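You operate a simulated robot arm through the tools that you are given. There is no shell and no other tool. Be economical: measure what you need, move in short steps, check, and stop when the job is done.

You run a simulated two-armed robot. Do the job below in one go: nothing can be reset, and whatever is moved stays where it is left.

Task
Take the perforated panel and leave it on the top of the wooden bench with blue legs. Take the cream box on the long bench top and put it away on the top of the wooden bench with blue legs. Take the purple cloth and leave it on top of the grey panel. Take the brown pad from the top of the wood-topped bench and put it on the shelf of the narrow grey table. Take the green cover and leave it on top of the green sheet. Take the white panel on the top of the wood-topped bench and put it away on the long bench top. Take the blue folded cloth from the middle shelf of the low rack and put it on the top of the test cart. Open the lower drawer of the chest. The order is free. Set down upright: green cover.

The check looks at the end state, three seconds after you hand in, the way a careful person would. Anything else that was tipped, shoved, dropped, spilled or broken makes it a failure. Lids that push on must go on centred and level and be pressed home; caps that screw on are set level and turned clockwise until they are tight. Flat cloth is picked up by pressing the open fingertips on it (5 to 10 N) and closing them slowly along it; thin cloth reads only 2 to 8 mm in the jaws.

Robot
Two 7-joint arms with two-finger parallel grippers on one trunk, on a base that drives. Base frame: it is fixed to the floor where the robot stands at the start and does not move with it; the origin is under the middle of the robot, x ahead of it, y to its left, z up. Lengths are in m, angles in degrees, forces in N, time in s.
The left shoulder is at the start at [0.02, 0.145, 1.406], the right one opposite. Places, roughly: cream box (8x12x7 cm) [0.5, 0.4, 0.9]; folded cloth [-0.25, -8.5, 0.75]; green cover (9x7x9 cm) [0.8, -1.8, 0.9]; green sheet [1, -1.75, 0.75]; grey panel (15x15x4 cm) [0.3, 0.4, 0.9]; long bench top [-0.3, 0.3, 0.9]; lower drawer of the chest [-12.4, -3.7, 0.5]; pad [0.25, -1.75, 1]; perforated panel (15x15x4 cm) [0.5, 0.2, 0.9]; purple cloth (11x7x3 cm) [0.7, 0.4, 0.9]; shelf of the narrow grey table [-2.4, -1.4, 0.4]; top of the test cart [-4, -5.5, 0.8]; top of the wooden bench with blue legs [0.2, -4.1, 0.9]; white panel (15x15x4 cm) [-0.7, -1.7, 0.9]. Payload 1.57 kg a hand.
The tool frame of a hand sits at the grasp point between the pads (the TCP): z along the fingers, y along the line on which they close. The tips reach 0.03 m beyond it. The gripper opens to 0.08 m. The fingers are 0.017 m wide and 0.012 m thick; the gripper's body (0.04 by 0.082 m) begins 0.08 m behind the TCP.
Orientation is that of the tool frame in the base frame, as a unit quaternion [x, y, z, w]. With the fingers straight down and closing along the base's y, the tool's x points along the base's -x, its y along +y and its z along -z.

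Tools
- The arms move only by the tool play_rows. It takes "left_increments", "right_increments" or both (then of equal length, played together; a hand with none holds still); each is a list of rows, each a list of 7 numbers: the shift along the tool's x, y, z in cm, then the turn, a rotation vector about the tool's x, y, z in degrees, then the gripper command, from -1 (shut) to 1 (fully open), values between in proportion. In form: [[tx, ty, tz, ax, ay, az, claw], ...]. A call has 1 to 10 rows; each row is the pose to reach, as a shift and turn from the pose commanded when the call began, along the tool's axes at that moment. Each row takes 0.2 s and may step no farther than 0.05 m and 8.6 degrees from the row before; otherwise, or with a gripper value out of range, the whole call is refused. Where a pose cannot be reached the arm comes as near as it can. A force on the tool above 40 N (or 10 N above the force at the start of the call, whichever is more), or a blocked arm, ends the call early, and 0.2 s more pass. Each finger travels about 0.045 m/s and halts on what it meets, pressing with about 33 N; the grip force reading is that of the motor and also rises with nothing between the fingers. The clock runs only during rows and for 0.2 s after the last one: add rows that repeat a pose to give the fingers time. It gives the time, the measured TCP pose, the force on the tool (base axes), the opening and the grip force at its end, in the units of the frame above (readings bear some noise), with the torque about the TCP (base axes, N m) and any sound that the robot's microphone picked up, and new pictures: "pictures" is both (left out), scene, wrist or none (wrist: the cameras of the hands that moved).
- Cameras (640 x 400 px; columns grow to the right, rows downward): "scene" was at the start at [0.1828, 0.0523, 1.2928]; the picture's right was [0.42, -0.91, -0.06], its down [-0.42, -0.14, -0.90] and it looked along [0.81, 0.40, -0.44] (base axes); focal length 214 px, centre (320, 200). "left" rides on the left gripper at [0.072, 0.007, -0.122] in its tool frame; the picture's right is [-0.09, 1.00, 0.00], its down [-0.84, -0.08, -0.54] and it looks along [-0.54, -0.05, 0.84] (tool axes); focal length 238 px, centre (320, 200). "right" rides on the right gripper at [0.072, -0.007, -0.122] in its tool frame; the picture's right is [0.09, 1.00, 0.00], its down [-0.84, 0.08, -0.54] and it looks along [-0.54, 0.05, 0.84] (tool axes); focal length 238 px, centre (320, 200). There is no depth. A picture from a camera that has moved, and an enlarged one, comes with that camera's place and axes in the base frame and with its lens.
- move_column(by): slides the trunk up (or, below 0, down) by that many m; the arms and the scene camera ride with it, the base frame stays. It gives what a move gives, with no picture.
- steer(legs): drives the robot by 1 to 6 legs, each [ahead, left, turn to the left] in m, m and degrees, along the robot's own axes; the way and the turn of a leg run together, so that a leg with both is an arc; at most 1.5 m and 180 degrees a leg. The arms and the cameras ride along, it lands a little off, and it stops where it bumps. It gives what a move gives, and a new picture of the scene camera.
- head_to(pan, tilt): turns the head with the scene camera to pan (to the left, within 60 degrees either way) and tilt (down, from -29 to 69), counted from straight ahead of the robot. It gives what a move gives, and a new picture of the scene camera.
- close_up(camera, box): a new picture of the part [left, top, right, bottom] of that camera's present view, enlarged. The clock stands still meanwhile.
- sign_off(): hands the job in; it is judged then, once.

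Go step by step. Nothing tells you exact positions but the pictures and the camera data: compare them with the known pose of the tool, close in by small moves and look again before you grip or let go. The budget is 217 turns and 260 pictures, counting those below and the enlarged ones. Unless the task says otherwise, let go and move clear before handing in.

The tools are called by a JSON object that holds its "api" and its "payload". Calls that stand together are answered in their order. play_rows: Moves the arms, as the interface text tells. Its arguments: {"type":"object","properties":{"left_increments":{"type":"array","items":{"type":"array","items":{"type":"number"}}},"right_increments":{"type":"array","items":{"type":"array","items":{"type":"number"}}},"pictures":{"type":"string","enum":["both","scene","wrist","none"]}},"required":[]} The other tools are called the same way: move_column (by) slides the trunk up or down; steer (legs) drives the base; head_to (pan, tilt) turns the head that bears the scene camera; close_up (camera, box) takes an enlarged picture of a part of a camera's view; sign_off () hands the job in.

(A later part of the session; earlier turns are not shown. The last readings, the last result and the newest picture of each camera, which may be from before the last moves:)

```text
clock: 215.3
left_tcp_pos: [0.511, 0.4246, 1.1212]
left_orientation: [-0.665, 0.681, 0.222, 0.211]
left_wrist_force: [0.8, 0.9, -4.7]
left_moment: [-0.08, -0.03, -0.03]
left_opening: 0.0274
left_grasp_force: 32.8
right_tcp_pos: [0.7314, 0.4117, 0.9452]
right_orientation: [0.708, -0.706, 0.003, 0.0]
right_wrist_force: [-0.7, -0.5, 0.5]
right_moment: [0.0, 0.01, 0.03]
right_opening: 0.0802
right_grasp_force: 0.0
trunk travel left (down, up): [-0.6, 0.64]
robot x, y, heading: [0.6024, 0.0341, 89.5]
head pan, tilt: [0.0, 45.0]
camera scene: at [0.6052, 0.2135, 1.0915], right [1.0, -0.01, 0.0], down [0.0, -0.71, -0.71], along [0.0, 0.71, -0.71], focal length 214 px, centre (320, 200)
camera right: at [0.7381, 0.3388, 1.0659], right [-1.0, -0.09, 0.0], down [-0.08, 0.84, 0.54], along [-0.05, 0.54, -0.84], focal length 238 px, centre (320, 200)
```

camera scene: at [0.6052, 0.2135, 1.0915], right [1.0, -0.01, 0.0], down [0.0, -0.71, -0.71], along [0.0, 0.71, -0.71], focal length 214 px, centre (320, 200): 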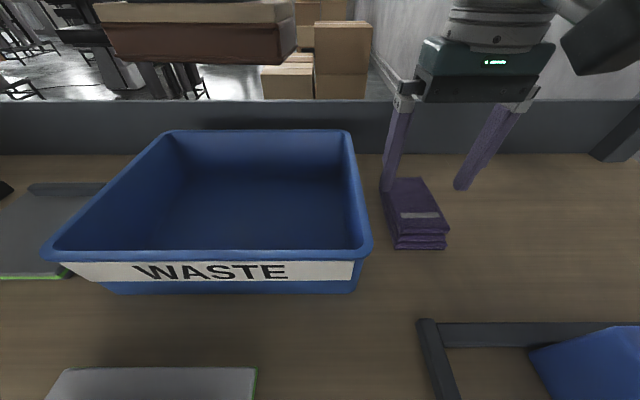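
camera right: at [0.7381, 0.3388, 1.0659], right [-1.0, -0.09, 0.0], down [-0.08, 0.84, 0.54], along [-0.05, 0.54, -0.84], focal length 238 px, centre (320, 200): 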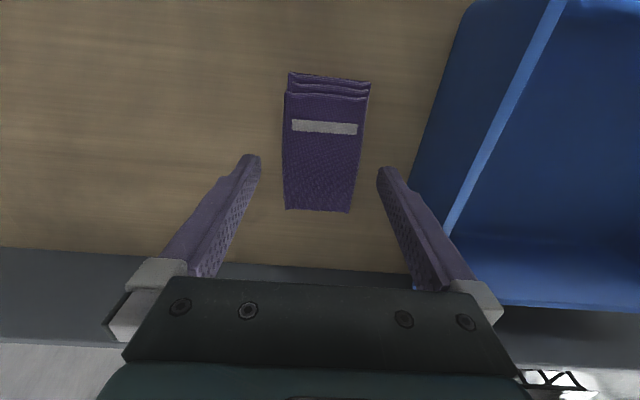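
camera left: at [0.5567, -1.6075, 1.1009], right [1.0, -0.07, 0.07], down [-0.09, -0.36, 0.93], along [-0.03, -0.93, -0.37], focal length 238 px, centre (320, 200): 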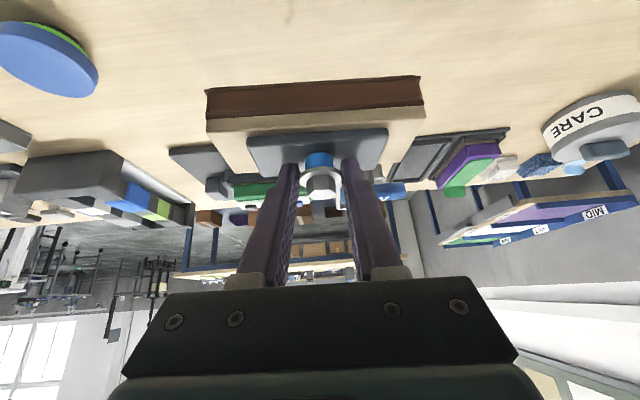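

Centred. Down beside the cloth, then slow close.

{"api": "play_rows", "payload": {"right_increments": [[0, 0, 2, 0, 0, 0, 1], [0, 0, 3.5, 0, 0, 0, 1], [0, 0, 4.2, 0, 0, 0, 1], [0, 0, 4.6, 0, 0, 0, 1], [0, 0, 4.6, 0, 0, 0, 0.6], [0, 0, 4.6, 0, 0, 0, 0.3], [0, 0, 4.6, 0, 0, 0, 0], [0, 0, 4.6, 0, 0, 0, -0.3], [0, 0, 4.6, 0, 0, 0, -0.6], [0, 0, 4.6, 0, 0, 0, -1]], "pictures": "both"}}

```text
clock: 217.5
left_tcp_pos: [0.5117, 0.4246, 1.1229]
left_orientation: [-0.665, 0.681, 0.222, 0.211]
left_wrist_force: [-0.1, -0.3, -5.6]
left_moment: [-0.05, 0.02, -0.02]
left_opening: 0.0276
left_grasp_force: 33.0
right_tcp_pos: [0.7312, 0.4099, 0.9012]
right_orientation: [0.707, -0.707, 0.003, 0.0]
right_wrist_force: [0.9, 0.2, 0.1]
right_moment: [0.02, 0.01, 0.0]
right_opening: 0.0673
right_grasp_force: 32.6
trunk travel left (down, up): [-0.6, 0.64]
robot x, y, heading: [0.6047, 0.0329, 89.7]
head pan, tilt: [0.0, 45.0]
camera scene: at [0.6052, 0.2135, 1.0915], right [1.0, -0.01, 0.0], down [0.0, -0.71, -0.71], along [0.0, 0.71, -0.71], focal length 214 px, centre (320, 200)
camera right: at [0.737, 0.3384, 1.0225], right [-1.0, -0.09, 0.0], down [-0.08, 0.84, 0.54], along [-0.05, 0.54, -0.84], focal length 238 px, centre (320, 200)
```

scene: 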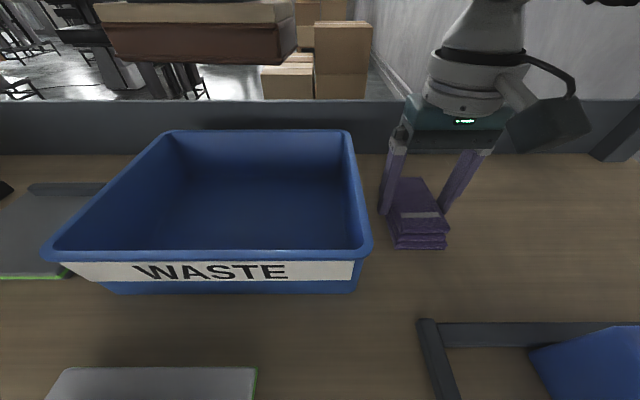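
right: 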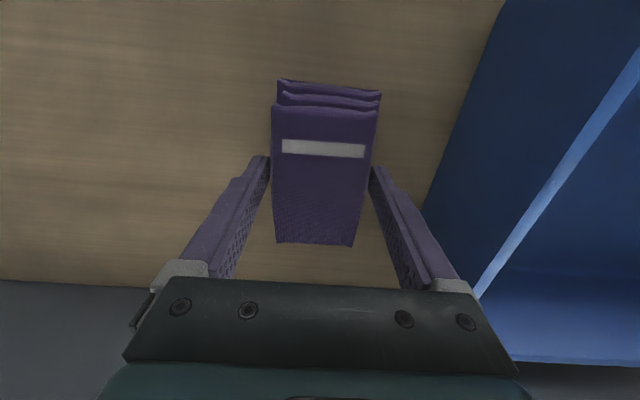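

The cloth is held as a firm bundle (67 mm). I lift it, raise the trunk so the pad clears everything, and drive left toward the grey panel.

{"api": "play_rows", "payload": {"right_increments": [[0, 0, -2, 0, 0, 0, -1], [0, 0, -5, 0, 0, 0, -1], [0, 0, -9, 0, 0, 0, -1], [0, 0, -13, 0, 0, 0, -1], [0, 0, -16, 0, 0, 0, -1]], "pictures": "none"}}

{"api": "move_column", "payload": {"by": 0.08}}

{"api": "steer", "payload": {"legs": [[-0.045, 0.24, 0], [0, 0.23, 0]]}}

```text
clock: 218.7
left_tcp_pos: [0.5125, 0.4243, 1.1228]
left_orientation: [-0.665, 0.681, 0.222, 0.212]
left_wrist_force: [0.2, 0.2, -4.1]
left_moment: [-0.05, -0.02, 0.0]
left_opening: 0.0278
left_grasp_force: 33.2
right_tcp_pos: [0.7302, 0.4121, 1.0608]
right_orientation: [-0.707, 0.707, -0.003, 0.001]
right_wrist_force: [-0.1, -0.1, 0.0]
right_moment: [0.02, 0.0, 0.0]
right_opening: 0.0672
right_grasp_force: 33.3
trunk travel left (down, up): [-0.6, 0.64]
robot x, y, heading: [0.6044, 0.0319, 89.6]
head pan, tilt: [0.0, 45.0]
```

```text
clock: 219.9
left_tcp_pos: [0.5125, 0.4231, 1.2035]
left_orientation: [-0.665, 0.681, 0.222, 0.212]
left_wrist_force: [-0.2, 0.0, -4.5]
left_moment: [-0.05, -0.02, 0.04]
left_opening: 0.0277
left_grasp_force: 33.2
right_tcp_pos: [0.7296, 0.4118, 1.1405]
right_orientation: [-0.707, 0.707, -0.003, 0.0]
right_wrist_force: [-1.1, -0.2, -0.5]
right_moment: [-0.01, 0.03, -0.01]
right_opening: 0.0671
right_grasp_force: 33.0
trunk travel left (down, up): [-0.68, 0.56]
robot x, y, heading: [0.6044, 0.0327, 89.7]
head pan, tilt: [0.0, 45.0]
```

```text
clock: 223.1
left_tcp_pos: [0.0422, 0.3837, 1.2026]
left_orientation: [-0.664, 0.681, 0.223, 0.212]
left_wrist_force: [-0.1, -0.5, -4.8]
left_moment: [-0.08, -0.03, 0.0]
left_opening: 0.0276
left_grasp_force: 33.4
right_tcp_pos: [0.2603, 0.3708, 1.1407]
right_orientation: [-0.706, 0.708, -0.003, 0.001]
right_wrist_force: [0.1, -0.1, -0.5]
right_moment: [0.0, 0.02, -0.01]
right_opening: 0.0667
right_grasp_force: 32.7
trunk travel left (down, up): [-0.68, 0.56]
robot x, y, heading: [0.1338, -0.0095, 89.2]
head pan, tilt: [0.0, 45.0]
camera scene: at [0.1345, 0.1715, 1.1715], right [1.0, -0.01, 0.0], down [-0.01, -0.71, -0.71], along [0.01, 0.71, -0.71], focal length 214 px, centre (320, 200)
```

scene: 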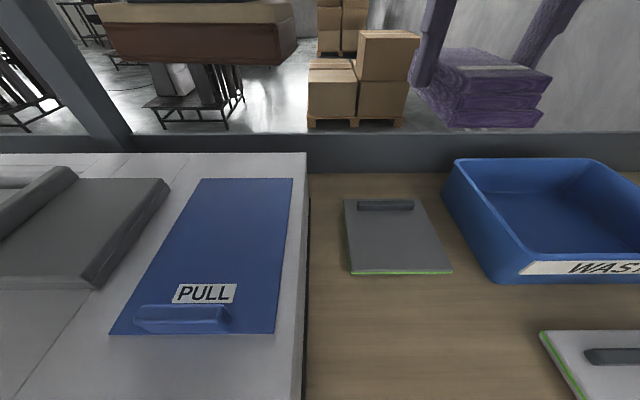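

The cloth is right above the grey panel's free area (panel centre about (0.257, 0.39)). Lowering.

{"api": "play_rows", "payload": {"right_increments": [[0, 0, 4, 0, 0, 0, -1], [0, 0, 8, 0, 0, 0, -1], [0, 0, 12, 0, 0, 0, -1], [0, 0, 16, 0, 0, 0, -1], [0, 0, 19, 0, 0, 0, -1], [0, 0, 20, 0, 0, 0, -1], [0, 0, 20, 0, 0, 0, -1]], "pictures": "both"}}

```text
clock: 224.7
left_tcp_pos: [0.0407, 0.3826, 1.2024]
left_orientation: [-0.664, 0.682, 0.222, 0.212]
left_wrist_force: [0.7, 0.2, -3.8]
left_moment: [-0.06, -0.01, -0.02]
left_opening: 0.0274
left_grasp_force: 32.8
right_tcp_pos: [0.2595, 0.3668, 0.9391]
right_orientation: [-0.706, 0.708, -0.002, 0.0]
right_wrist_force: [0.5, 0.2, -0.3]
right_moment: [0.0, 0.02, 0.06]
right_opening: 0.0669
right_grasp_force: 33.3
trunk travel left (down, up): [-0.68, 0.56]
robot x, y, heading: [0.1321, -0.0079, 89.5]
head pan, tilt: [0.0, 45.0]
camera scene: at [0.1345, 0.1715, 1.1715], right [1.0, -0.01, 0.0], down [-0.01, -0.71, -0.71], along [0.01, 0.71, -0.71], focal length 214 px, centre (320, 200)
camera right: at [0.2663, 0.2942, 1.06], right [-1.0, -0.09, 0.0], down [-0.08, 0.84, 0.54], along [-0.05, 0.54, -0.84], focal length 238 px, centre (320, 200)
```

scene: 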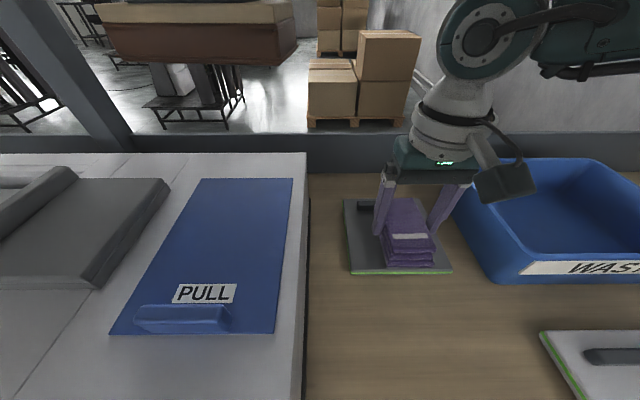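
right: 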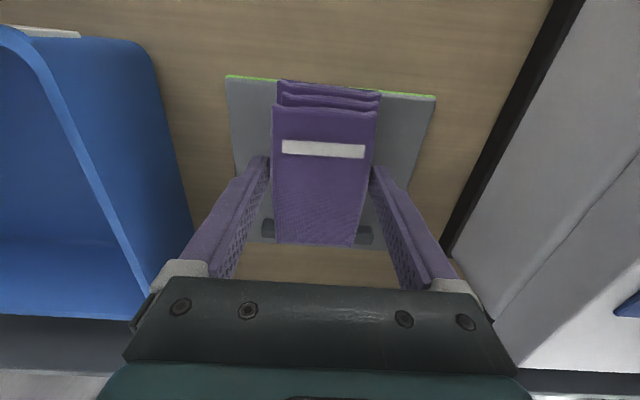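

Cloth fits in front of the bar. Lowering to contact.

{"api": "play_rows", "payload": {"right_increments": [[0.1, 0, 0.8, 0, 0, 0, -1], [0.2, 0, 1.2, 0, 0, 0, -1], [0.2, 0, 1.5, 0, 0, 0, -1], [0.2, 0, 1.8, 0, 0, 0, -1], [0.2, 0, 2.0, 0, 0, 0, -1], [0.2, 0, 2.2, 0, 0, 0, -1]], "pictures": "wrist"}}

```text
clock: 226.0
left_tcp_pos: [0.0429, 0.3832, 1.2022]
left_orientation: [-0.664, 0.683, 0.22, 0.21]
left_wrist_force: [0.5, -0.1, -4.6]
left_moment: [-0.07, 0.0, 0.03]
left_opening: 0.0274
left_grasp_force: 33.6
right_tcp_pos: [0.2608, 0.3669, 0.9234]
right_orientation: [-0.706, 0.708, -0.002, -0.001]
right_wrist_force: [2.8, -6.8, 19.4]
right_moment: [-0.16, -0.12, -0.02]
right_opening: 0.0669
right_grasp_force: 33.0
trunk travel left (down, up): [-0.68, 0.56]
robot x, y, heading: [0.1353, -0.0091, 89.4]
head pan, tilt: [0.0, 45.0]
stopped in row 6 (right hand): the force on the tool passed its limit at 46 N (the readings are from after the stop); the commanded pose is now the measured one
camera right: at [0.2668, 0.295, 1.0441], right [-1.0, -0.09, 0.0], down [-0.08, 0.84, 0.54], along [-0.05, 0.54, -0.84], focal length 238 px, centre (320, 200)
```

right: 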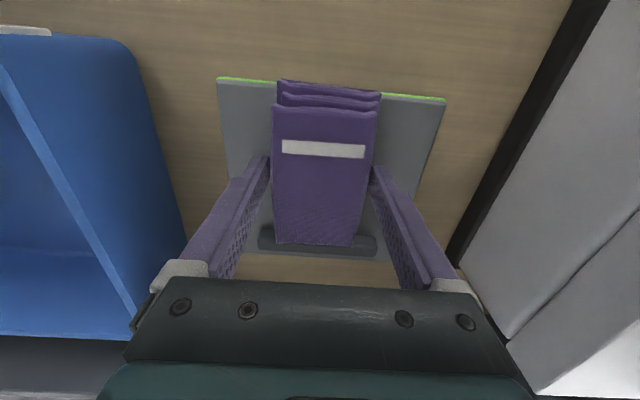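

Down on the plate, flush. Releasing.

{"api": "play_rows", "payload": {"right_increments": [[0, 0, -0.1, 0, 0, 0, -0.5], [0, 0, -0.1, 0, 0, 0, 0.9], [0, 0, -0.1, 0, 0, 0, 1], [0, 0, -0.1, 0, 0, 0, 1], [0, 0, -3, 0, 0, 0, 1], [0, 0, -7, 0, 0, 0, 1], [0, 0, -12, 0, 0, 0, 1], [0, 0, -16, 0, 0, 0, 1]], "pictures": "scene"}}

```text
clock: 227.8
left_tcp_pos: [0.0421, 0.3814, 1.2015]
left_orientation: [-0.664, 0.682, 0.221, 0.213]
left_wrist_force: [0.3, -0.8, -4.1]
left_moment: [-0.07, -0.03, 0.01]
left_opening: 0.0275
left_grasp_force: 33.2
right_tcp_pos: [0.2611, 0.3671, 1.0816]
right_orientation: [-0.706, 0.708, -0.003, -0.002]
right_wrist_force: [-0.1, -0.1, 0.1]
right_moment: [-0.01, -0.02, 0.01]
right_opening: 0.08
right_grasp_force: 0.1
trunk travel left (down, up): [-0.68, 0.56]
robot x, y, heading: [0.1325, -0.0058, 89.4]
head pan, tilt: [0.0, 45.0]
camera scene: at [0.1346, 0.1713, 1.1714], right [1.0, -0.01, 0.0], down [-0.01, -0.71, -0.71], along [0.01, 0.71, -0.71], focal length 214 px, centre (320, 200)
```

scene: 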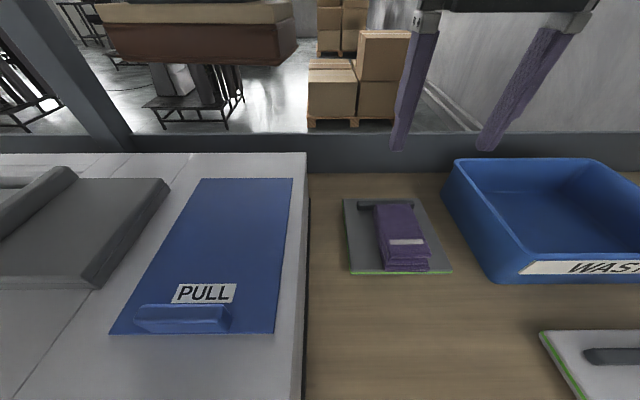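

Cloth sits on the grey panel. Next I retract the right hand and drive to the narrow grey table, north side, facing south.

{"api": "play_rows", "payload": {"right_increments": [[4, 0, -1, 0, 0, 0, 0], [8, 0, -2, 0, 0, 0, 0], [12, 0, -2, 0, 0, 0, 0], [16, 0, -2, 0, 0, 0, 0]], "pictures": "none"}}

{"api": "steer", "payload": {"legs": [[-0.85, 0, 0], [0, 0, -90], [0, 0, -89.4], [0, -0.9, 0], [0, -0.9, 0], [0, -0.8, 0]]}}

{"api": "head_to", "payload": {"pan": 5, "tilt": 45}}

```text
clock: 228.8
left_tcp_pos: [0.0413, 0.3819, 1.2028]
left_orientation: [-0.664, 0.682, 0.221, 0.212]
left_wrist_force: [-0.4, 0.1, -3.7]
left_moment: [-0.04, 0.03, 0.03]
left_opening: 0.0276
left_grasp_force: 33.0
right_tcp_pos: [0.2624, 0.2087, 1.1021]
right_orientation: [-0.706, 0.708, -0.001, -0.001]
right_wrist_force: [0.0, -0.9, -0.4]
right_moment: [-0.01, 0.0, 0.0]
right_opening: 0.0401
right_grasp_force: 0.1
trunk travel left (down, up): [-0.68, 0.56]
robot x, y, heading: [0.1304, -0.0117, 89.4]
head pan, tilt: [0.0, 45.0]
```

```text
clock: 253.6
left_tcp_pos: [-2.3946, -1.2868, 1.2018]
left_orientation: [0.68, 0.666, -0.211, 0.223]
left_wrist_force: [-0.5, 0.2, -4.4]
left_moment: [0.06, -0.02, 0.03]
left_opening: 0.0271
left_grasp_force: 33.5
right_tcp_pos: [-2.6137, -1.1141, 1.1021]
right_orientation: [0.706, 0.709, 0.001, -0.001]
right_wrist_force: [0.8, -0.5, 0.2]
right_moment: [0.02, 0.05, 0.03]
right_opening: 0.0403
right_grasp_force: 0.1
trunk travel left (down, up): [-0.68, 0.56]
robot x, y, heading: [-2.4865, -0.8937, -90.4]
head pan, tilt: [0.0, 45.0]
camera scene: at [-2.4873, -1.075, 1.1715], right [-1.0, 0.0, 0.0], down [0.0, 0.71, -0.71], along [0.0, -0.71, -0.71], focal length 214 px, centre (320, 200)
```

scene: 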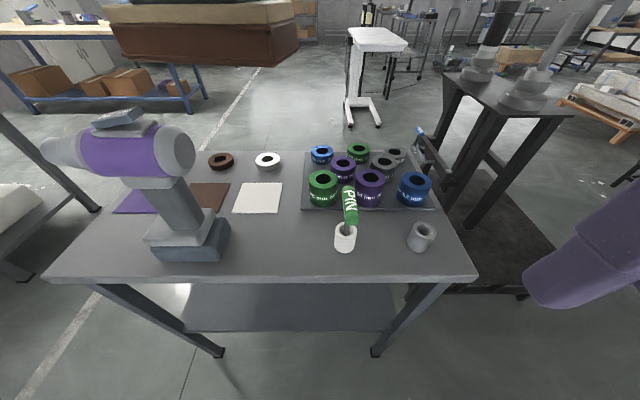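

```text
clock: 254.3
left_tcp_pos: [-2.3948, -1.2852, 1.2024]
left_orientation: [0.68, 0.666, -0.211, 0.223]
left_wrist_force: [-0.2, 0.3, -4.4]
left_moment: [0.11, 0.0, -0.01]
left_opening: 0.0269
left_grasp_force: 33.2
right_tcp_pos: [-2.6142, -1.1155, 1.1036]
right_orientation: [0.706, 0.708, 0.002, -0.002]
right_wrist_force: [-0.5, 1.3, 0.3]
right_moment: [-0.01, 0.0, -0.03]
right_opening: 0.04
right_grasp_force: 0.0
trunk travel left (down, up): [-0.68, 0.56]
robot x, y, heading: [-2.4869, -0.8923, -90.2]
head pan, tilt: [5.0, 45.0]
camera scene: at [-2.4803, -1.0747, 1.1715], right [-1.0, -0.08, 0.0], down [-0.06, 0.7, -0.71], along [0.06, -0.7, -0.71], focal length 214 px, centre (320, 200)
```

scene: 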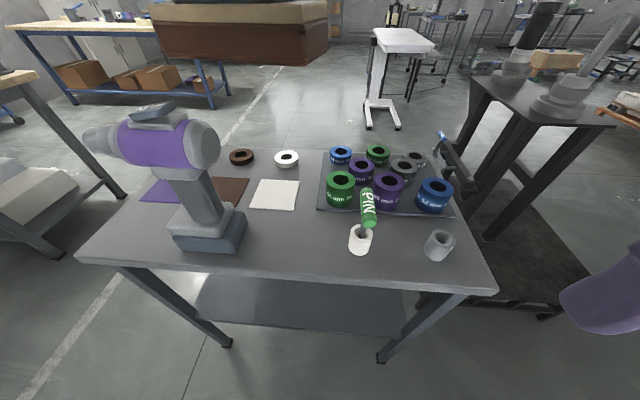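

The shelf edge is at about y = -1.255, z ≈ 0.40, and the table top edge at y ≈ -1.235. I back off so that the pad clears the top, then lower the trunk fully.

{"api": "steer", "payload": {"legs": [[-0.18, 0, 0.2]]}}

{"api": "move_column", "payload": {"by": -0.65}}

{"api": "head_to", "payload": {"pan": 0, "tilt": 15}}

```text
clock: 255.8
left_tcp_pos: [-2.3933, -1.1084, 1.203]
left_orientation: [0.679, 0.667, -0.211, 0.222]
left_wrist_force: [-0.4, 0.0, -5.0]
left_moment: [0.11, -0.02, -0.03]
left_opening: 0.0271
left_grasp_force: 33.2
right_tcp_pos: [-2.613, -0.9365, 1.1032]
right_orientation: [0.706, 0.709, 0.001, 0.0]
right_wrist_force: [0.2, 0.0, -0.2]
right_moment: [0.01, 0.01, -0.06]
right_opening: 0.0403
right_grasp_force: 0.1
trunk travel left (down, up): [-0.68, 0.56]
robot x, y, heading: [-2.4904, -0.7151, -89.9]
head pan, tilt: [5.0, 45.0]
camera scene: at [-2.4794, -0.8966, 1.1715], right [-1.0, -0.09, 0.0], down [-0.06, 0.7, -0.71], along [0.06, -0.7, -0.71], focal length 214 px, centre (320, 200)
```

scene: 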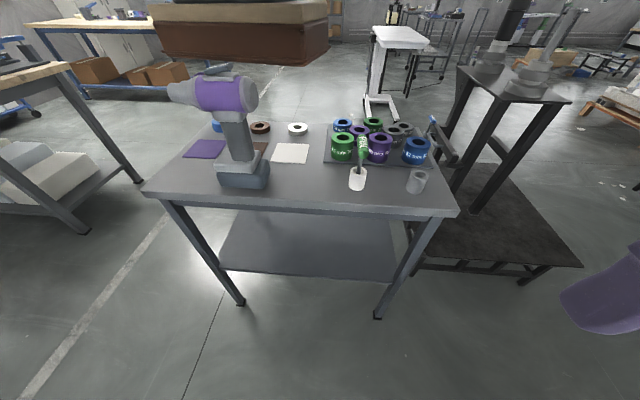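

```text
refused: -0.65 is not a number from -0.4 to 0.4
```

```text
clock: 256.7
left_tcp_pos: [-2.3928, -1.1075, 1.2031]
left_orientation: [0.68, 0.667, -0.211, 0.222]
left_wrist_force: [0.8, 0.1, -3.7]
left_moment: [0.04, -0.01, -0.01]
left_opening: 0.0268
left_grasp_force: 32.9
right_tcp_pos: [-2.6141, -0.9366, 1.1034]
right_orientation: [0.705, 0.709, 0.001, -0.001]
right_wrist_force: [-0.8, -0.6, 0.5]
right_moment: [0.0, 0.01, 0.01]
right_opening: 0.0403
right_grasp_force: 0.0
trunk travel left (down, up): [-0.68, 0.56]
robot x, y, heading: [-2.4888, -0.7111, -89.9]
head pan, tilt: [0.0, 15.0]
camera scene: at [-2.4865, -0.909, 1.2182], right [-1.0, 0.0, 0.0], down [0.0, 0.26, -0.97], along [0.0, -0.97, -0.26], focal length 214 px, centre (320, 200)
```

scene: 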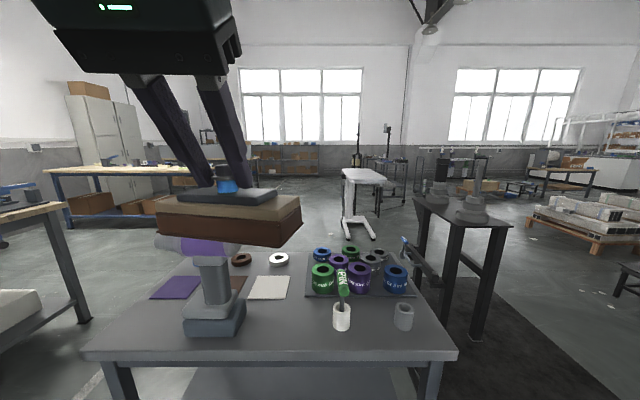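

The column takes at most 0.4 m per call, so I lower in two steps and then look.

{"api": "move_column", "payload": {"by": -0.4}}

{"api": "move_column", "payload": {"by": -0.25}}

{"api": "play_rows", "payload": {"left_increments": [[1, 0, 1.4, 0, 0, 0, -1], [1.6, 0, 2.3, 0, 0, 0, -1], [1.6, 0, 2.3, 0, 0, 0, -1]], "pictures": "scene"}}

```text
clock: 260.6
left_tcp_pos: [-2.3932, -1.1065, 0.8009]
left_orientation: [0.679, 0.667, -0.211, 0.222]
left_wrist_force: [-0.2, 0.8, -4.1]
left_moment: [0.1, -0.03, -0.01]
left_opening: 0.0264
left_grasp_force: 32.9
right_tcp_pos: [-2.6138, -0.9366, 0.7018]
right_orientation: [0.705, 0.709, 0.001, -0.002]
right_wrist_force: [0.8, -0.2, 0.3]
right_moment: [-0.02, 0.04, 0.0]
right_opening: 0.0397
right_grasp_force: 0.0
trunk travel left (down, up): [-0.28, 0.96]
robot x, y, heading: [-2.4844, -0.717, -89.8]
head pan, tilt: [0.0, 15.0]
```

```text
clock: 263.1
left_tcp_pos: [-2.3927, -1.1077, 0.5524]
left_orientation: [0.679, 0.667, -0.211, 0.223]
left_wrist_force: [-0.1, 0.1, -4.9]
left_moment: [0.07, 0.02, -0.03]
left_opening: 0.0269
left_grasp_force: 33.1
right_tcp_pos: [-2.6141, -0.9365, 0.4523]
right_orientation: [0.706, 0.709, 0.002, -0.001]
right_wrist_force: [0.5, -0.5, -0.5]
right_moment: [-0.02, 0.02, -0.04]
right_opening: 0.04
right_grasp_force: 0.1
trunk travel left (down, up): [-0.03, 1.21]
robot x, y, heading: [-2.4876, -0.7182, -90.1]
head pan, tilt: [0.0, 15.0]
```

```text
clock: 263.9
left_tcp_pos: [-2.3913, -1.108, 0.5231]
left_orientation: [0.679, 0.667, -0.211, 0.222]
left_wrist_force: [-0.4, -0.3, -3.9]
left_moment: [0.08, 0.01, 0.02]
left_opening: 0.0264
left_grasp_force: 32.6
right_tcp_pos: [-2.6128, -0.9358, 0.4535]
right_orientation: [0.705, 0.709, 0.001, -0.001]
right_wrist_force: [-0.6, 0.5, -0.1]
right_moment: [0.0, -0.03, -0.03]
right_opening: 0.04
right_grasp_force: 0.1
trunk travel left (down, up): [-0.03, 1.21]
robot x, y, heading: [-2.4857, -0.7122, -90.1]
head pan, tilt: [0.0, 15.0]
camera scene: at [-2.4865, -0.909, 0.5683], right [-1.0, 0.0, 0.0], down [0.0, 0.26, -0.97], along [0.0, -0.97, -0.26], focal length 214 px, centre (320, 200)
```

scene: 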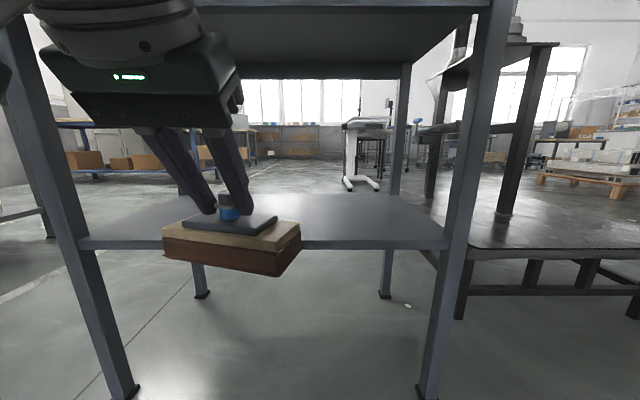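

The pad hangs 5 cm above shelf level. I lower it 2 cm more, then drive ahead slowly under the top.

{"api": "play_rows", "payload": {"left_increments": [[0.6, 0, 0.8, 0, 0, 0, -1], [1.2, 0, 1.7, 0, 0, 0, -1], [1.2, 0, 1.7, 0, 0, 0, -1]], "pictures": "none"}}

{"api": "steer", "payload": {"legs": [[0.13, 0, 0]]}}

```text
clock: 264.7
left_tcp_pos: [-2.3912, -1.1068, 0.5037]
left_orientation: [0.679, 0.667, -0.21, 0.223]
left_wrist_force: [0.7, -0.1, -4.8]
left_moment: [0.07, -0.02, 0.03]
left_opening: 0.0264
left_grasp_force: 33.1
right_tcp_pos: [-2.6142, -0.9371, 0.452]
right_orientation: [0.705, 0.709, 0.001, -0.001]
right_wrist_force: [0.4, -0.4, 0.0]
right_moment: [0.03, -0.01, 0.02]
right_opening: 0.04
right_grasp_force: 0.1
trunk travel left (down, up): [-0.03, 1.21]
robot x, y, heading: [-2.4842, -0.7153, -90.0]
head pan, tilt: [0.0, 15.0]
```

```text
clock: 266.0
left_tcp_pos: [-2.3909, -1.2334, 0.5034]
left_orientation: [0.678, 0.668, -0.209, 0.222]
left_wrist_force: [0.0, -0.1, -3.8]
left_moment: [0.05, 0.03, -0.03]
left_opening: 0.0265
left_grasp_force: 32.6
right_tcp_pos: [-2.6135, -1.0625, 0.452]
right_orientation: [0.705, 0.71, 0.003, -0.002]
right_wrist_force: [-0.2, -0.2, -0.5]
right_moment: [0.01, 0.0, -0.02]
right_opening: 0.0399
right_grasp_force: 0.1
trunk travel left (down, up): [-0.03, 1.21]
robot x, y, heading: [-2.4854, -0.8472, -90.1]
head pan, tilt: [0.0, 15.0]
camera scene: at [-2.4863, -1.035, 0.5679], right [-1.0, 0.0, 0.0], down [0.0, 0.26, -0.97], along [0.0, -0.97, -0.26], focal length 214 px, centre (320, 200)
```

scene: 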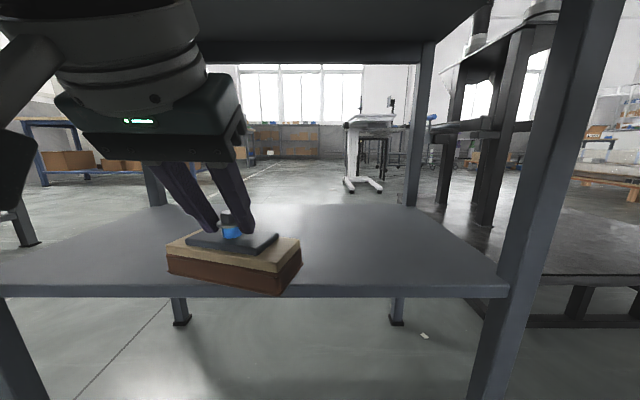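

The pad looks slightly turned in the grip; checking with the wrist camera.

{"api": "close_up", "payload": {"camera": "left", "box": [120, 0, 520, 250]}}

{"api": "close_up", "payload": {"camera": "scene", "box": [120, 170, 360, 320]}}

```text
1.60 times, centred on (320, 125) of left
camera zoom: at [-2.3843, -1.1049, 0.5613], right [0.99, -0.09, 0.07], down [-0.1, -0.37, 0.93], along [-0.05, -0.93, -0.37], focal length 381 px, centre (320, 320)
```

zoom: 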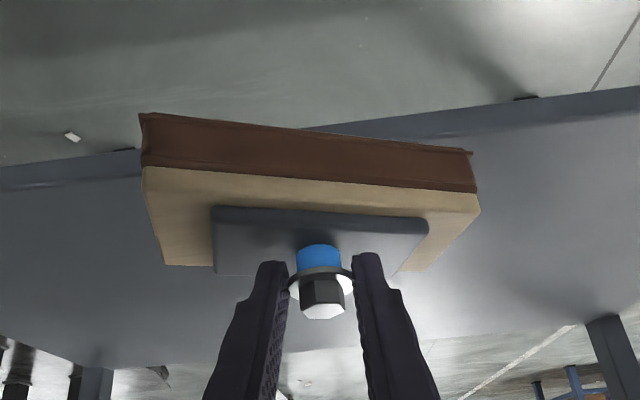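

```text
2.67 times, centred on (240, 245) of scene
camera zoom: at [-2.4863, -1.035, 0.5679], right [-1.0, 0.0, 0.0], down [0.0, 0.26, -0.97], along [0.0, -0.97, -0.26], focal length 572 px, centre (533, 80)
```

zoom: 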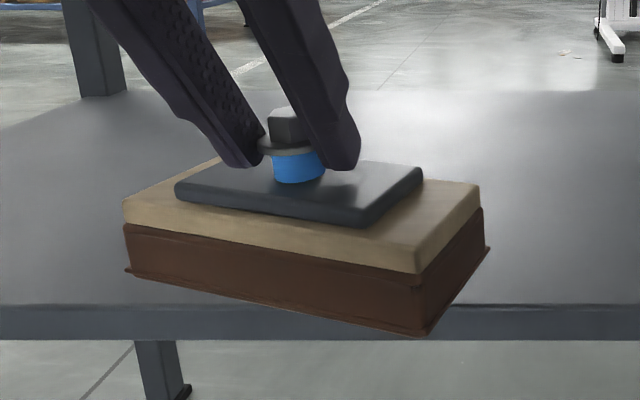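

It is only yawed about 12° in the grip. I correct the yaw by turning the tool about the vertical, then drive further in.

{"api": "play_rows", "payload": {"left_increments": [[0, 0, 0, -2.3, 0, -3.3, -1], [0, 0, 0, -4.6, 0.1, -6.5, -1], [0, 0, 0, -6.9, 0.2, -9.8, -1], [0, 0, 0, -6.9, 0.2, -9.8, -1]], "pictures": "none"}}

{"api": "steer", "payload": {"legs": [[0.095, 0, 0]]}}

```text
clock: 267.0
left_tcp_pos: [-2.3915, -1.2368, 0.503]
left_orientation: [0.606, 0.735, -0.186, 0.243]
left_wrist_force: [-0.5, -0.2, -5.1]
left_moment: [0.07, 0.06, 0.0]
left_opening: 0.0263
left_grasp_force: 33.0
right_tcp_pos: [-2.6135, -1.0639, 0.4519]
right_orientation: [0.705, 0.709, 0.001, -0.001]
right_wrist_force: [-0.5, -0.5, 0.4]
right_moment: [0.0, 0.02, -0.01]
right_opening: 0.0401
right_grasp_force: 0.0
trunk travel left (down, up): [-0.03, 1.21]
robot x, y, heading: [-2.4867, -0.8425, -89.8]
head pan, tilt: [0.0, 15.0]
```

```text
clock: 268.1
left_tcp_pos: [-2.3897, -1.3264, 0.5018]
left_orientation: [0.605, 0.736, -0.185, 0.243]
left_wrist_force: [0.1, 0.1, -5.0]
left_moment: [0.05, 0.0, 0.0]
left_opening: 0.0263
left_grasp_force: 33.1
right_tcp_pos: [-2.6129, -1.1556, 0.4518]
right_orientation: [0.703, 0.711, 0.002, -0.003]
right_wrist_force: [-0.3, 0.1, 0.3]
right_moment: [0.04, 0.02, 0.0]
right_opening: 0.0399
right_grasp_force: 0.1
trunk travel left (down, up): [-0.03, 1.21]
robot x, y, heading: [-2.4851, -0.9369, -89.8]
head pan, tilt: [0.0, 15.0]
camera scene: at [-2.4859, -1.1278, 0.5679], right [-1.0, 0.0, 0.0], down [0.0, 0.26, -0.97], along [0.0, -0.97, -0.26], focal length 214 px, centre (320, 200)
```

scene: 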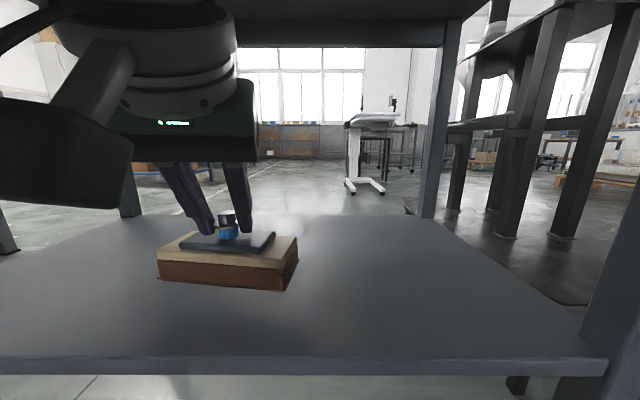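

The pad is well inside the shelf. Lowering to contact in fine steps.

{"api": "play_rows", "payload": {"left_increments": [[0.6, 0, 0.8, 0, 0, 0, -1], [1.05, 0, 1.47, 0, 0, 0, -1], [1.3, 0, 1.8, 0, 0, 0, -1], [1.5, 0, 2.1, 0, 0, 0, -1], [1.65, 0, 2.3, 0, 0, 0, -1], [1.8, -0.1, 2.5, 0, 0, 0, -1], [1.95, -0.1, 2.7, 0, 0, 0, -1], [2.1, -0.1, 2.9, 0, 0, 0, -1], [2.25, -0.1, 3.1, 0, 0, 0, -1], [2.4, -0.1, 3.3, 0, 0, 0, -1]], "pictures": "scene"}}

```text
clock: 269.8
left_tcp_pos: [-2.3897, -1.3312, 0.4735]
left_orientation: [0.602, 0.735, -0.193, 0.245]
left_wrist_force: [1.7, 4.1, 11.4]
left_moment: [0.65, 0.19, 0.03]
left_opening: 0.0261
left_grasp_force: 32.7
right_tcp_pos: [-2.6126, -1.1562, 0.4508]
right_orientation: [0.703, 0.711, 0.002, -0.002]
right_wrist_force: [0.0, -0.1, -0.2]
right_moment: [0.02, 0.01, 0.04]
right_opening: 0.0399
right_grasp_force: 0.0
trunk travel left (down, up): [-0.03, 1.21]
robot x, y, heading: [-2.487, -0.9384, -89.9]
head pan, tilt: [0.0, 15.0]
stopped in row 8 (left hand): the force on the tool passed its limit at 43 N (the readings are from after the stop); the commanded pose is now the measured one
camera scene: at [-2.4848, -1.1297, 0.5681], right [-1.0, 0.0, 0.0], down [0.0, 0.26, -0.97], along [0.0, -0.97, -0.26], focal length 214 px, centre (320, 200)
```

scene: 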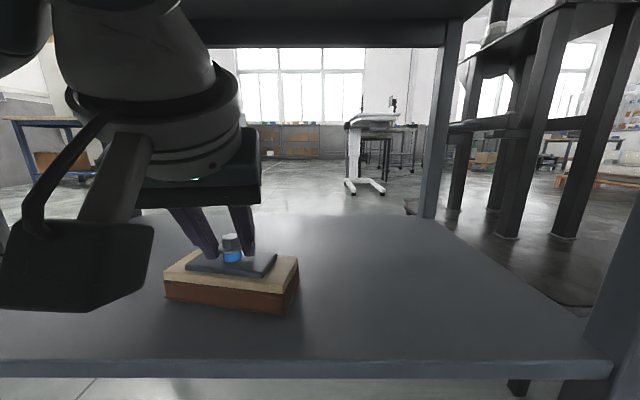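

Pad is on the shelf. Opening, withdrawing along the tool, then backing out.

{"api": "play_rows", "payload": {"left_increments": [[0, 0, 0, 0, 0, 0, -0.3], [0, 0, 0, 0, 0, 0, 0.2], [0, 0, 0, 0, 0, 0, 0.3], [0, 0, 0, 0, 0, 0, 0.3], [0, 0, -1.5, 0, 0, 0, 0.3], [0, 0, -3, 0, 0, 0, 0.3], [0, 0, -5, 0, 0, 0, 0.3]], "pictures": "none"}}

{"api": "steer", "payload": {"legs": [[-0.3, 0, 0]]}}

```text
clock: 271.4
left_tcp_pos: [-2.3991, -1.3022, 0.5135]
left_orientation: [0.603, 0.735, -0.191, 0.245]
left_wrist_force: [0.4, -0.3, -0.9]
left_moment: [0.0, 0.01, 0.04]
left_opening: 0.0523
left_grasp_force: 0.1
right_tcp_pos: [-2.6129, -1.1585, 0.4524]
right_orientation: [0.704, 0.711, 0.001, -0.003]
right_wrist_force: [0.7, -0.1, 0.8]
right_moment: [0.01, 0.02, 0.03]
right_opening: 0.04
right_grasp_force: 0.1
trunk travel left (down, up): [-0.03, 1.21]
robot x, y, heading: [-2.4825, -0.9354, -89.8]
head pan, tilt: [0.0, 15.0]
```

```text
clock: 273.5
left_tcp_pos: [-2.3974, -1.0033, 0.5137]
left_orientation: [0.6, 0.737, -0.192, 0.246]
left_wrist_force: [0.3, 0.5, 0.4]
left_moment: [0.02, 0.03, 0.01]
left_opening: 0.0517
left_grasp_force: 0.0
right_tcp_pos: [-2.6115, -0.859, 0.4527]
right_orientation: [0.701, 0.713, 0.001, -0.001]
right_wrist_force: [0.5, 0.3, 0.7]
right_moment: [-0.02, -0.03, 0.01]
right_opening: 0.0397
right_grasp_force: 0.1
trunk travel left (down, up): [-0.03, 1.21]
robot x, y, heading: [-2.4863, -0.6356, -89.3]
head pan, tilt: [0.0, 15.0]
camera scene: at [-2.4862, -0.8307, 0.5686], right [-1.0, -0.01, 0.0], down [0.0, 0.26, -0.97], along [0.01, -0.97, -0.26], focal length 214 px, centre (320, 200)
```

scene: 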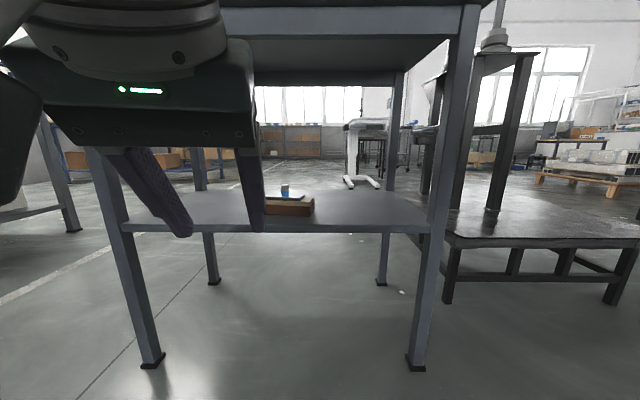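

Pad delivered. Now the blue cloth on the low rack far south: I raise the trunk and drive down the aisle at x ≈ -1.5.

{"api": "move_column", "payload": {"by": 0.4}}

{"api": "move_column", "payload": {"by": 0.2}}

{"api": "steer", "payload": {"legs": [[0, 0.97, -0.7], [1.4, 0, 0], [1.4, 0, 0], [1.3, 0, 0]]}}

```text
clock: 277.3
left_tcp_pos: [-2.3967, -1.0015, 0.9134]
left_orientation: [0.6, 0.737, -0.191, 0.245]
left_wrist_force: [-0.1, 0.1, 0.1]
left_moment: [0.0, 0.0, -0.01]
left_opening: 0.052
left_grasp_force: 0.1
right_tcp_pos: [-2.6121, -0.8576, 0.8519]
right_orientation: [0.701, 0.713, 0.001, -0.001]
right_wrist_force: [0.3, 0.3, 0.8]
right_moment: [0.01, -0.02, -0.02]
right_opening: 0.0399
right_grasp_force: 0.1
trunk travel left (down, up): [-0.43, 0.81]
robot x, y, heading: [-2.4887, -0.6331, -89.7]
head pan, tilt: [0.0, 15.0]
```

```text
clock: 279.5
left_tcp_pos: [-2.3974, -0.9999, 1.1137]
left_orientation: [0.6, 0.737, -0.191, 0.245]
left_wrist_force: [0.3, 0.1, -0.5]
left_moment: [0.0, -0.02, 0.0]
left_opening: 0.0521
left_grasp_force: 0.0
right_tcp_pos: [-2.6133, -0.8574, 1.053]
right_orientation: [0.701, 0.713, 0.001, -0.001]
right_wrist_force: [0.3, -0.8, 0.2]
right_moment: [0.01, -0.01, -0.02]
right_opening: 0.0397
right_grasp_force: 0.3
trunk travel left (down, up): [-0.63, 0.61]
robot x, y, heading: [-2.4863, -0.6376, -89.5]
head pan, tilt: [0.0, 15.0]
```

```text
clock: 303.4
left_tcp_pos: [-1.5891, -5.0164, 1.1139]
left_orientation: [0.62, 0.72, -0.197, 0.24]
left_wrist_force: [0.1, -0.8, -0.1]
left_moment: [0.0, 0.01, 0.0]
left_opening: 0.0522
left_grasp_force: 0.0
right_tcp_pos: [-1.7969, -4.8596, 1.0527]
right_orientation: [0.722, 0.692, 0.001, -0.002]
right_wrist_force: [-0.1, -0.2, -0.2]
right_moment: [-0.01, 0.04, 0.0]
right_opening: 0.0402
right_grasp_force: 0.0
trunk travel left (down, up): [-0.63, 0.61]
robot x, y, heading: [-1.6602, -4.6462, -92.8]
head pan, tilt: [0.0, 15.0]
camera scene: at [-1.6676, -4.8394, 1.1684], right [-1.0, 0.05, 0.0], down [0.01, 0.26, -0.97], along [-0.05, -0.96, -0.26], focal length 214 px, centre (320, 200)
```

scene: 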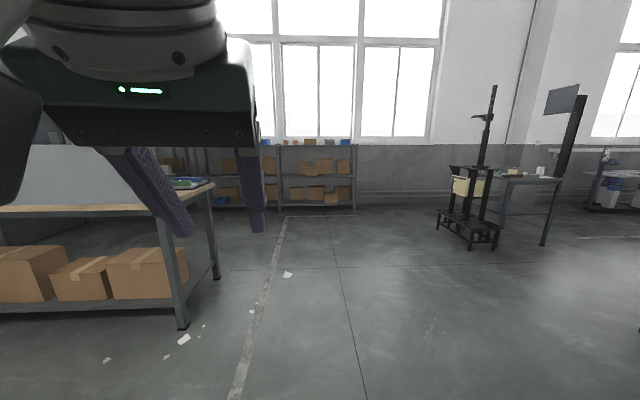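

The rack stands at the far wall (y ≈ -8.4). I drive on and strafe in front of x ≈ -0.4.

{"api": "steer", "payload": {"legs": [[0, 0, 2.8], [1.3, 0, 0], [1.2, 0, 0], [0, 1.2, 0]]}}

{"api": "head_to", "payload": {"pan": 0, "tilt": 30}}

```text
clock: 321.6
left_tcp_pos: [-0.4366, -7.5284, 1.1128]
left_orientation: [0.623, 0.718, -0.199, 0.239]
left_wrist_force: [-0.1, -0.2, -0.8]
left_moment: [-0.02, -0.01, 0.0]
left_opening: 0.0521
left_grasp_force: 0.0
right_tcp_pos: [-0.6422, -7.3721, 1.0522]
right_orientation: [0.724, 0.69, 0.001, -0.002]
right_wrist_force: [0.2, 0.5, 0.2]
right_moment: [-0.02, 0.01, 0.0]
right_opening: 0.0402
right_grasp_force: 0.0
trunk travel left (down, up): [-0.63, 0.61]
robot x, y, heading: [-0.501, -7.1622, -93.0]
head pan, tilt: [0.0, 15.0]
camera scene: at [-0.515, -7.3515, 1.1684], right [-1.0, 0.05, 0.0], down [0.01, 0.26, -0.97], along [-0.05, -0.96, -0.26], focal length 214 px, centre (320, 200)
```

scene: 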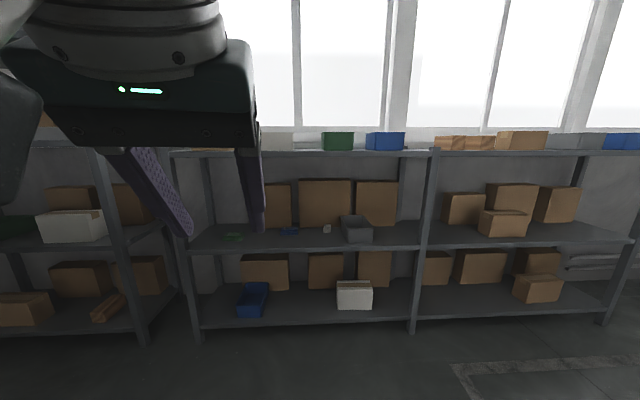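

```text
clock: 322.3
left_tcp_pos: [-0.437, -7.5273, 1.1141]
left_orientation: [0.623, 0.718, -0.199, 0.239]
left_wrist_force: [0.2, -0.7, 0.6]
left_moment: [-0.02, 0.02, -0.02]
left_opening: 0.0519
left_grasp_force: 0.0
right_tcp_pos: [-0.643, -7.3716, 1.0518]
right_orientation: [0.724, 0.69, 0.001, -0.001]
right_wrist_force: [0.3, 0.3, -1.0]
right_moment: [0.0, 0.02, 0.01]
right_opening: 0.0399
right_grasp_force: 0.1
trunk travel left (down, up): [-0.63, 0.61]
robot x, y, heading: [-0.5062, -7.1568, -92.8]
head pan, tilt: [0.0, 30.0]
camera scene: at [-0.5149, -7.3486, 1.1442], right [-1.0, 0.05, 0.0], down [0.03, 0.5, -0.87], along [-0.05, -0.87, -0.5], focal length 214 px, centre (320, 200)
```

scene: 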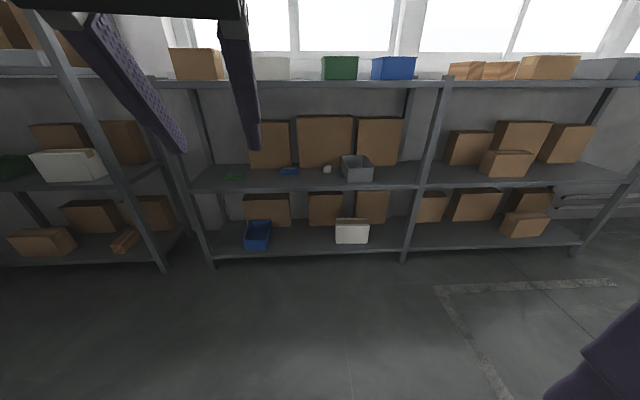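

{"api": "close_up", "payload": {"camera": "scene", "box": [180, 110, 420, 260]}}

```text
2.67 times, centred on (300, 185) of scene
camera zoom: at [-0.5149, -7.3486, 1.1442], right [-1.0, 0.05, 0.0], down [0.03, 0.5, -0.87], along [-0.05, -0.87, -0.5], focal length 572 px, centre (373, 240)
```

zoom: 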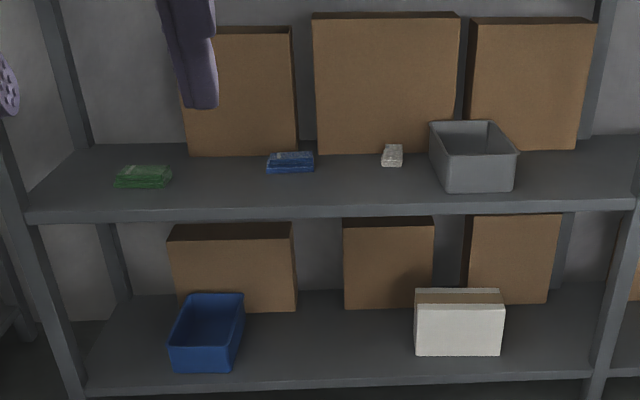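

The blue folded cloth lies on the middle shelf about 0.25 m behind its front edge. I come closer and lower the trunk for a level look.

{"api": "steer", "payload": {"legs": [[0, 0.1, 2.9], [0.6, 0, 0]]}}

{"api": "move_column", "payload": {"by": -0.25}}

{"api": "head_to", "payload": {"pan": 0, "tilt": 25}}

```text
clock: 326.4
left_tcp_pos: [-0.3206, -8.1223, 1.1142]
left_orientation: [0.604, 0.734, -0.192, 0.244]
left_wrist_force: [0.0, -0.9, 0.7]
left_moment: [0.04, 0.0, -0.02]
left_opening: 0.0517
left_grasp_force: 0.1
right_tcp_pos: [-0.5332, -7.9781, 1.0521]
right_orientation: [0.706, 0.709, 0.001, -0.002]
right_wrist_force: [0.2, -0.4, -0.4]
right_moment: [-0.03, -0.01, 0.03]
right_opening: 0.0403
right_grasp_force: 0.1
trunk travel left (down, up): [-0.63, 0.61]
robot x, y, heading: [-0.4026, -7.7553, -90.0]
head pan, tilt: [0.0, 30.0]
camera scene: at [-0.4065, -7.9472, 1.1442], right [-1.0, 0.0, 0.0], down [0.0, 0.5, -0.87], along [0.0, -0.87, -0.5], focal length 214 px, centre (320, 200)
```

scene: 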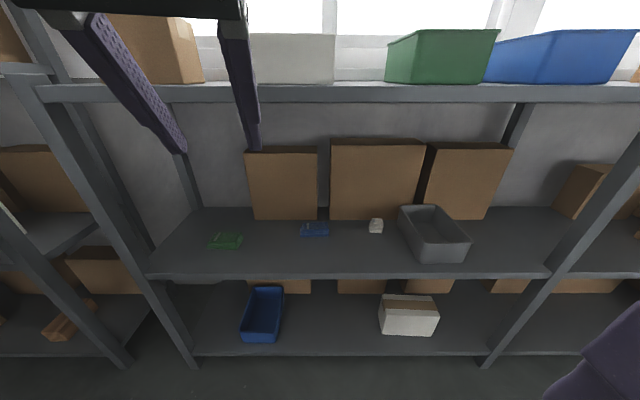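

```text
clock: 329.0
left_tcp_pos: [-0.32, -8.122, 0.8632]
left_orientation: [0.605, 0.733, -0.193, 0.244]
left_wrist_force: [-0.3, 0.2, 0.1]
left_moment: [0.03, -0.04, 0.01]
left_opening: 0.0521
left_grasp_force: 0.0
right_tcp_pos: [-0.534, -7.9779, 0.8017]
right_orientation: [0.706, 0.708, 0.003, -0.003]
right_wrist_force: [-0.3, -0.9, -0.6]
right_moment: [0.01, -0.02, 0.02]
right_opening: 0.0403
right_grasp_force: 0.1
trunk travel left (down, up): [-0.38, 0.86]
robot x, y, heading: [-0.4089, -7.7557, -90.1]
head pan, tilt: [0.0, 30.0]
```

```text
clock: 329.7
left_tcp_pos: [-0.32, -8.1228, 0.8637]
left_orientation: [0.605, 0.733, -0.193, 0.244]
left_wrist_force: [0.1, 0.4, -0.3]
left_moment: [-0.01, 0.0, 0.01]
left_opening: 0.052
left_grasp_force: 0.0
right_tcp_pos: [-0.5334, -7.9773, 0.8033]
right_orientation: [0.706, 0.708, 0.002, -0.003]
right_wrist_force: [-0.1, -0.2, -0.8]
right_moment: [-0.02, 0.0, 0.03]
right_opening: 0.0398
right_grasp_force: 0.1
trunk travel left (down, up): [-0.38, 0.86]
robot x, y, heading: [-0.404, -7.7611, -90.2]
head pan, tilt: [0.0, 25.0]
camera scene: at [-0.4065, -7.9488, 0.9021], right [-1.0, 0.0, 0.0], down [0.0, 0.42, -0.91], along [0.0, -0.91, -0.42], focal length 214 px, centre (320, 200)
```

scene: 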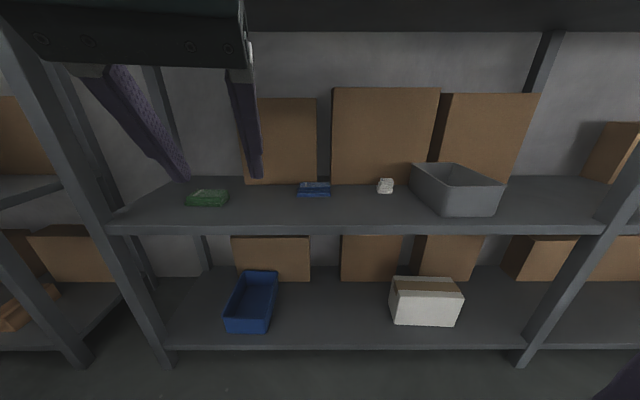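

Triangulated: the cloth is at (-0.387, -8.59, 0.645) and the shelf edge at y ≈ -8.415, so the 35° tilt suffices. I straighten the left yaw, pull the right hand back, lower a little, and drive in.

{"api": "play_rows", "payload": {"left_increments": [[0, 0, 0, 2.2, 0, 3, 0.6], [0, 0, 0, 4.4, 0, 6, 0.6], [0, 0, 0, 6.6, -0.1, 9, 0.6], [0, 0, 0, 6.6, -0.1, 9, 0.6]], "right_increments": [[2, 0, -3, 0, 0, 0, 0], [4, 0, -6, 0, 0, 0, 0], [6, 0, -9, 0, 0, 0, 0], [6, 0, -9, 0, 0, 0, 0]], "pictures": "none"}}

{"api": "move_column", "payload": {"by": -0.1}}

{"api": "steer", "payload": {"legs": [[0.35, -0.065, 0.2]]}}

{"api": "close_up", "payload": {"camera": "left", "box": [0, 0, 640, 400]}}

```text
clock: 330.5
left_tcp_pos: [-0.32, -8.1242, 0.8633]
left_orientation: [0.667, 0.677, -0.213, 0.226]
left_wrist_force: [-0.6, -0.3, 0.3]
left_moment: [0.02, 0.02, 0.02]
left_opening: 0.0638
left_grasp_force: 0.1
right_tcp_pos: [-0.5622, -7.9004, 0.8465]
right_orientation: [0.696, 0.703, -0.008, -0.149]
right_wrist_force: [-0.4, -0.4, 0.8]
right_moment: [-0.02, -0.01, 0.03]
right_opening: 0.0399
right_grasp_force: 0.1
right hand out of reach, approached as far as the arm can: row 3
trunk travel left (down, up): [-0.38, 0.86]
robot x, y, heading: [-0.4048, -7.7543, -90.1]
head pan, tilt: [0.0, 25.0]
stopped in row 3 (right hand): the arm was blocked; the commanded pose is now the measured one
```

```text
clock: 331.8
left_tcp_pos: [-0.3199, -8.1229, 0.7637]
left_orientation: [0.668, 0.677, -0.213, 0.225]
left_wrist_force: [0.3, 1.3, -0.4]
left_moment: [0.02, -0.02, -0.03]
left_opening: 0.0639
left_grasp_force: 0.0
right_tcp_pos: [-0.5612, -7.9007, 0.7467]
right_orientation: [0.696, 0.703, -0.008, -0.148]
right_wrist_force: [0.5, -0.1, 0.5]
right_moment: [0.02, 0.01, -0.02]
right_opening: 0.04
right_grasp_force: 0.2
trunk travel left (down, up): [-0.28, 0.96]
robot x, y, heading: [-0.4081, -7.7534, -90.3]
head pan, tilt: [0.0, 25.0]
```

```text
clock: 334.2
left_tcp_pos: [-0.3863, -8.4829, 0.7639]
left_orientation: [0.666, 0.678, -0.213, 0.226]
left_wrist_force: [0.2, 0.1, 0.4]
left_moment: [0.02, 0.03, -0.03]
left_opening: 0.064
left_grasp_force: 0.0
right_tcp_pos: [-0.6275, -8.2612, 0.7461]
right_orientation: [0.695, 0.704, -0.008, -0.148]
right_wrist_force: [-0.6, -0.2, -0.1]
right_moment: [0.01, 0.01, 0.0]
right_opening: 0.0402
right_grasp_force: 0.0
trunk travel left (down, up): [-0.28, 0.96]
robot x, y, heading: [-0.4747, -8.1165, -90.2]
head pan, tilt: [0.0, 25.0]
camera scene: at [-0.4725, -8.3095, 0.8021], right [-1.0, 0.0, 0.0], down [0.0, 0.42, -0.91], along [0.0, -0.91, -0.42], focal length 214 px, centre (320, 200)
```

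scene: 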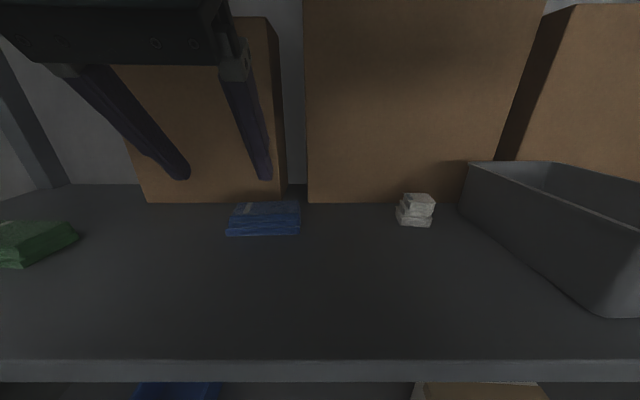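

```text
1.00 times, centred on (320, 200) of left (not enlarged: the box is as wide or as high as the picture)
camera zoom: at [-0.3822, -8.3532, 0.8208], right [1.0, -0.05, 0.07], down [-0.08, -0.36, 0.93], along [-0.03, -0.93, -0.36], focal length 238 px, centre (320, 200)
```

zoom: 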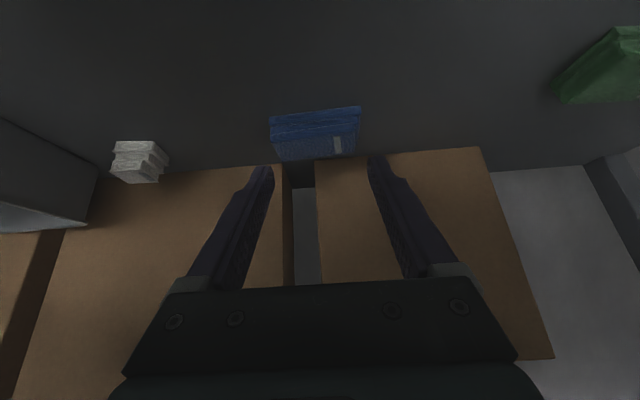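

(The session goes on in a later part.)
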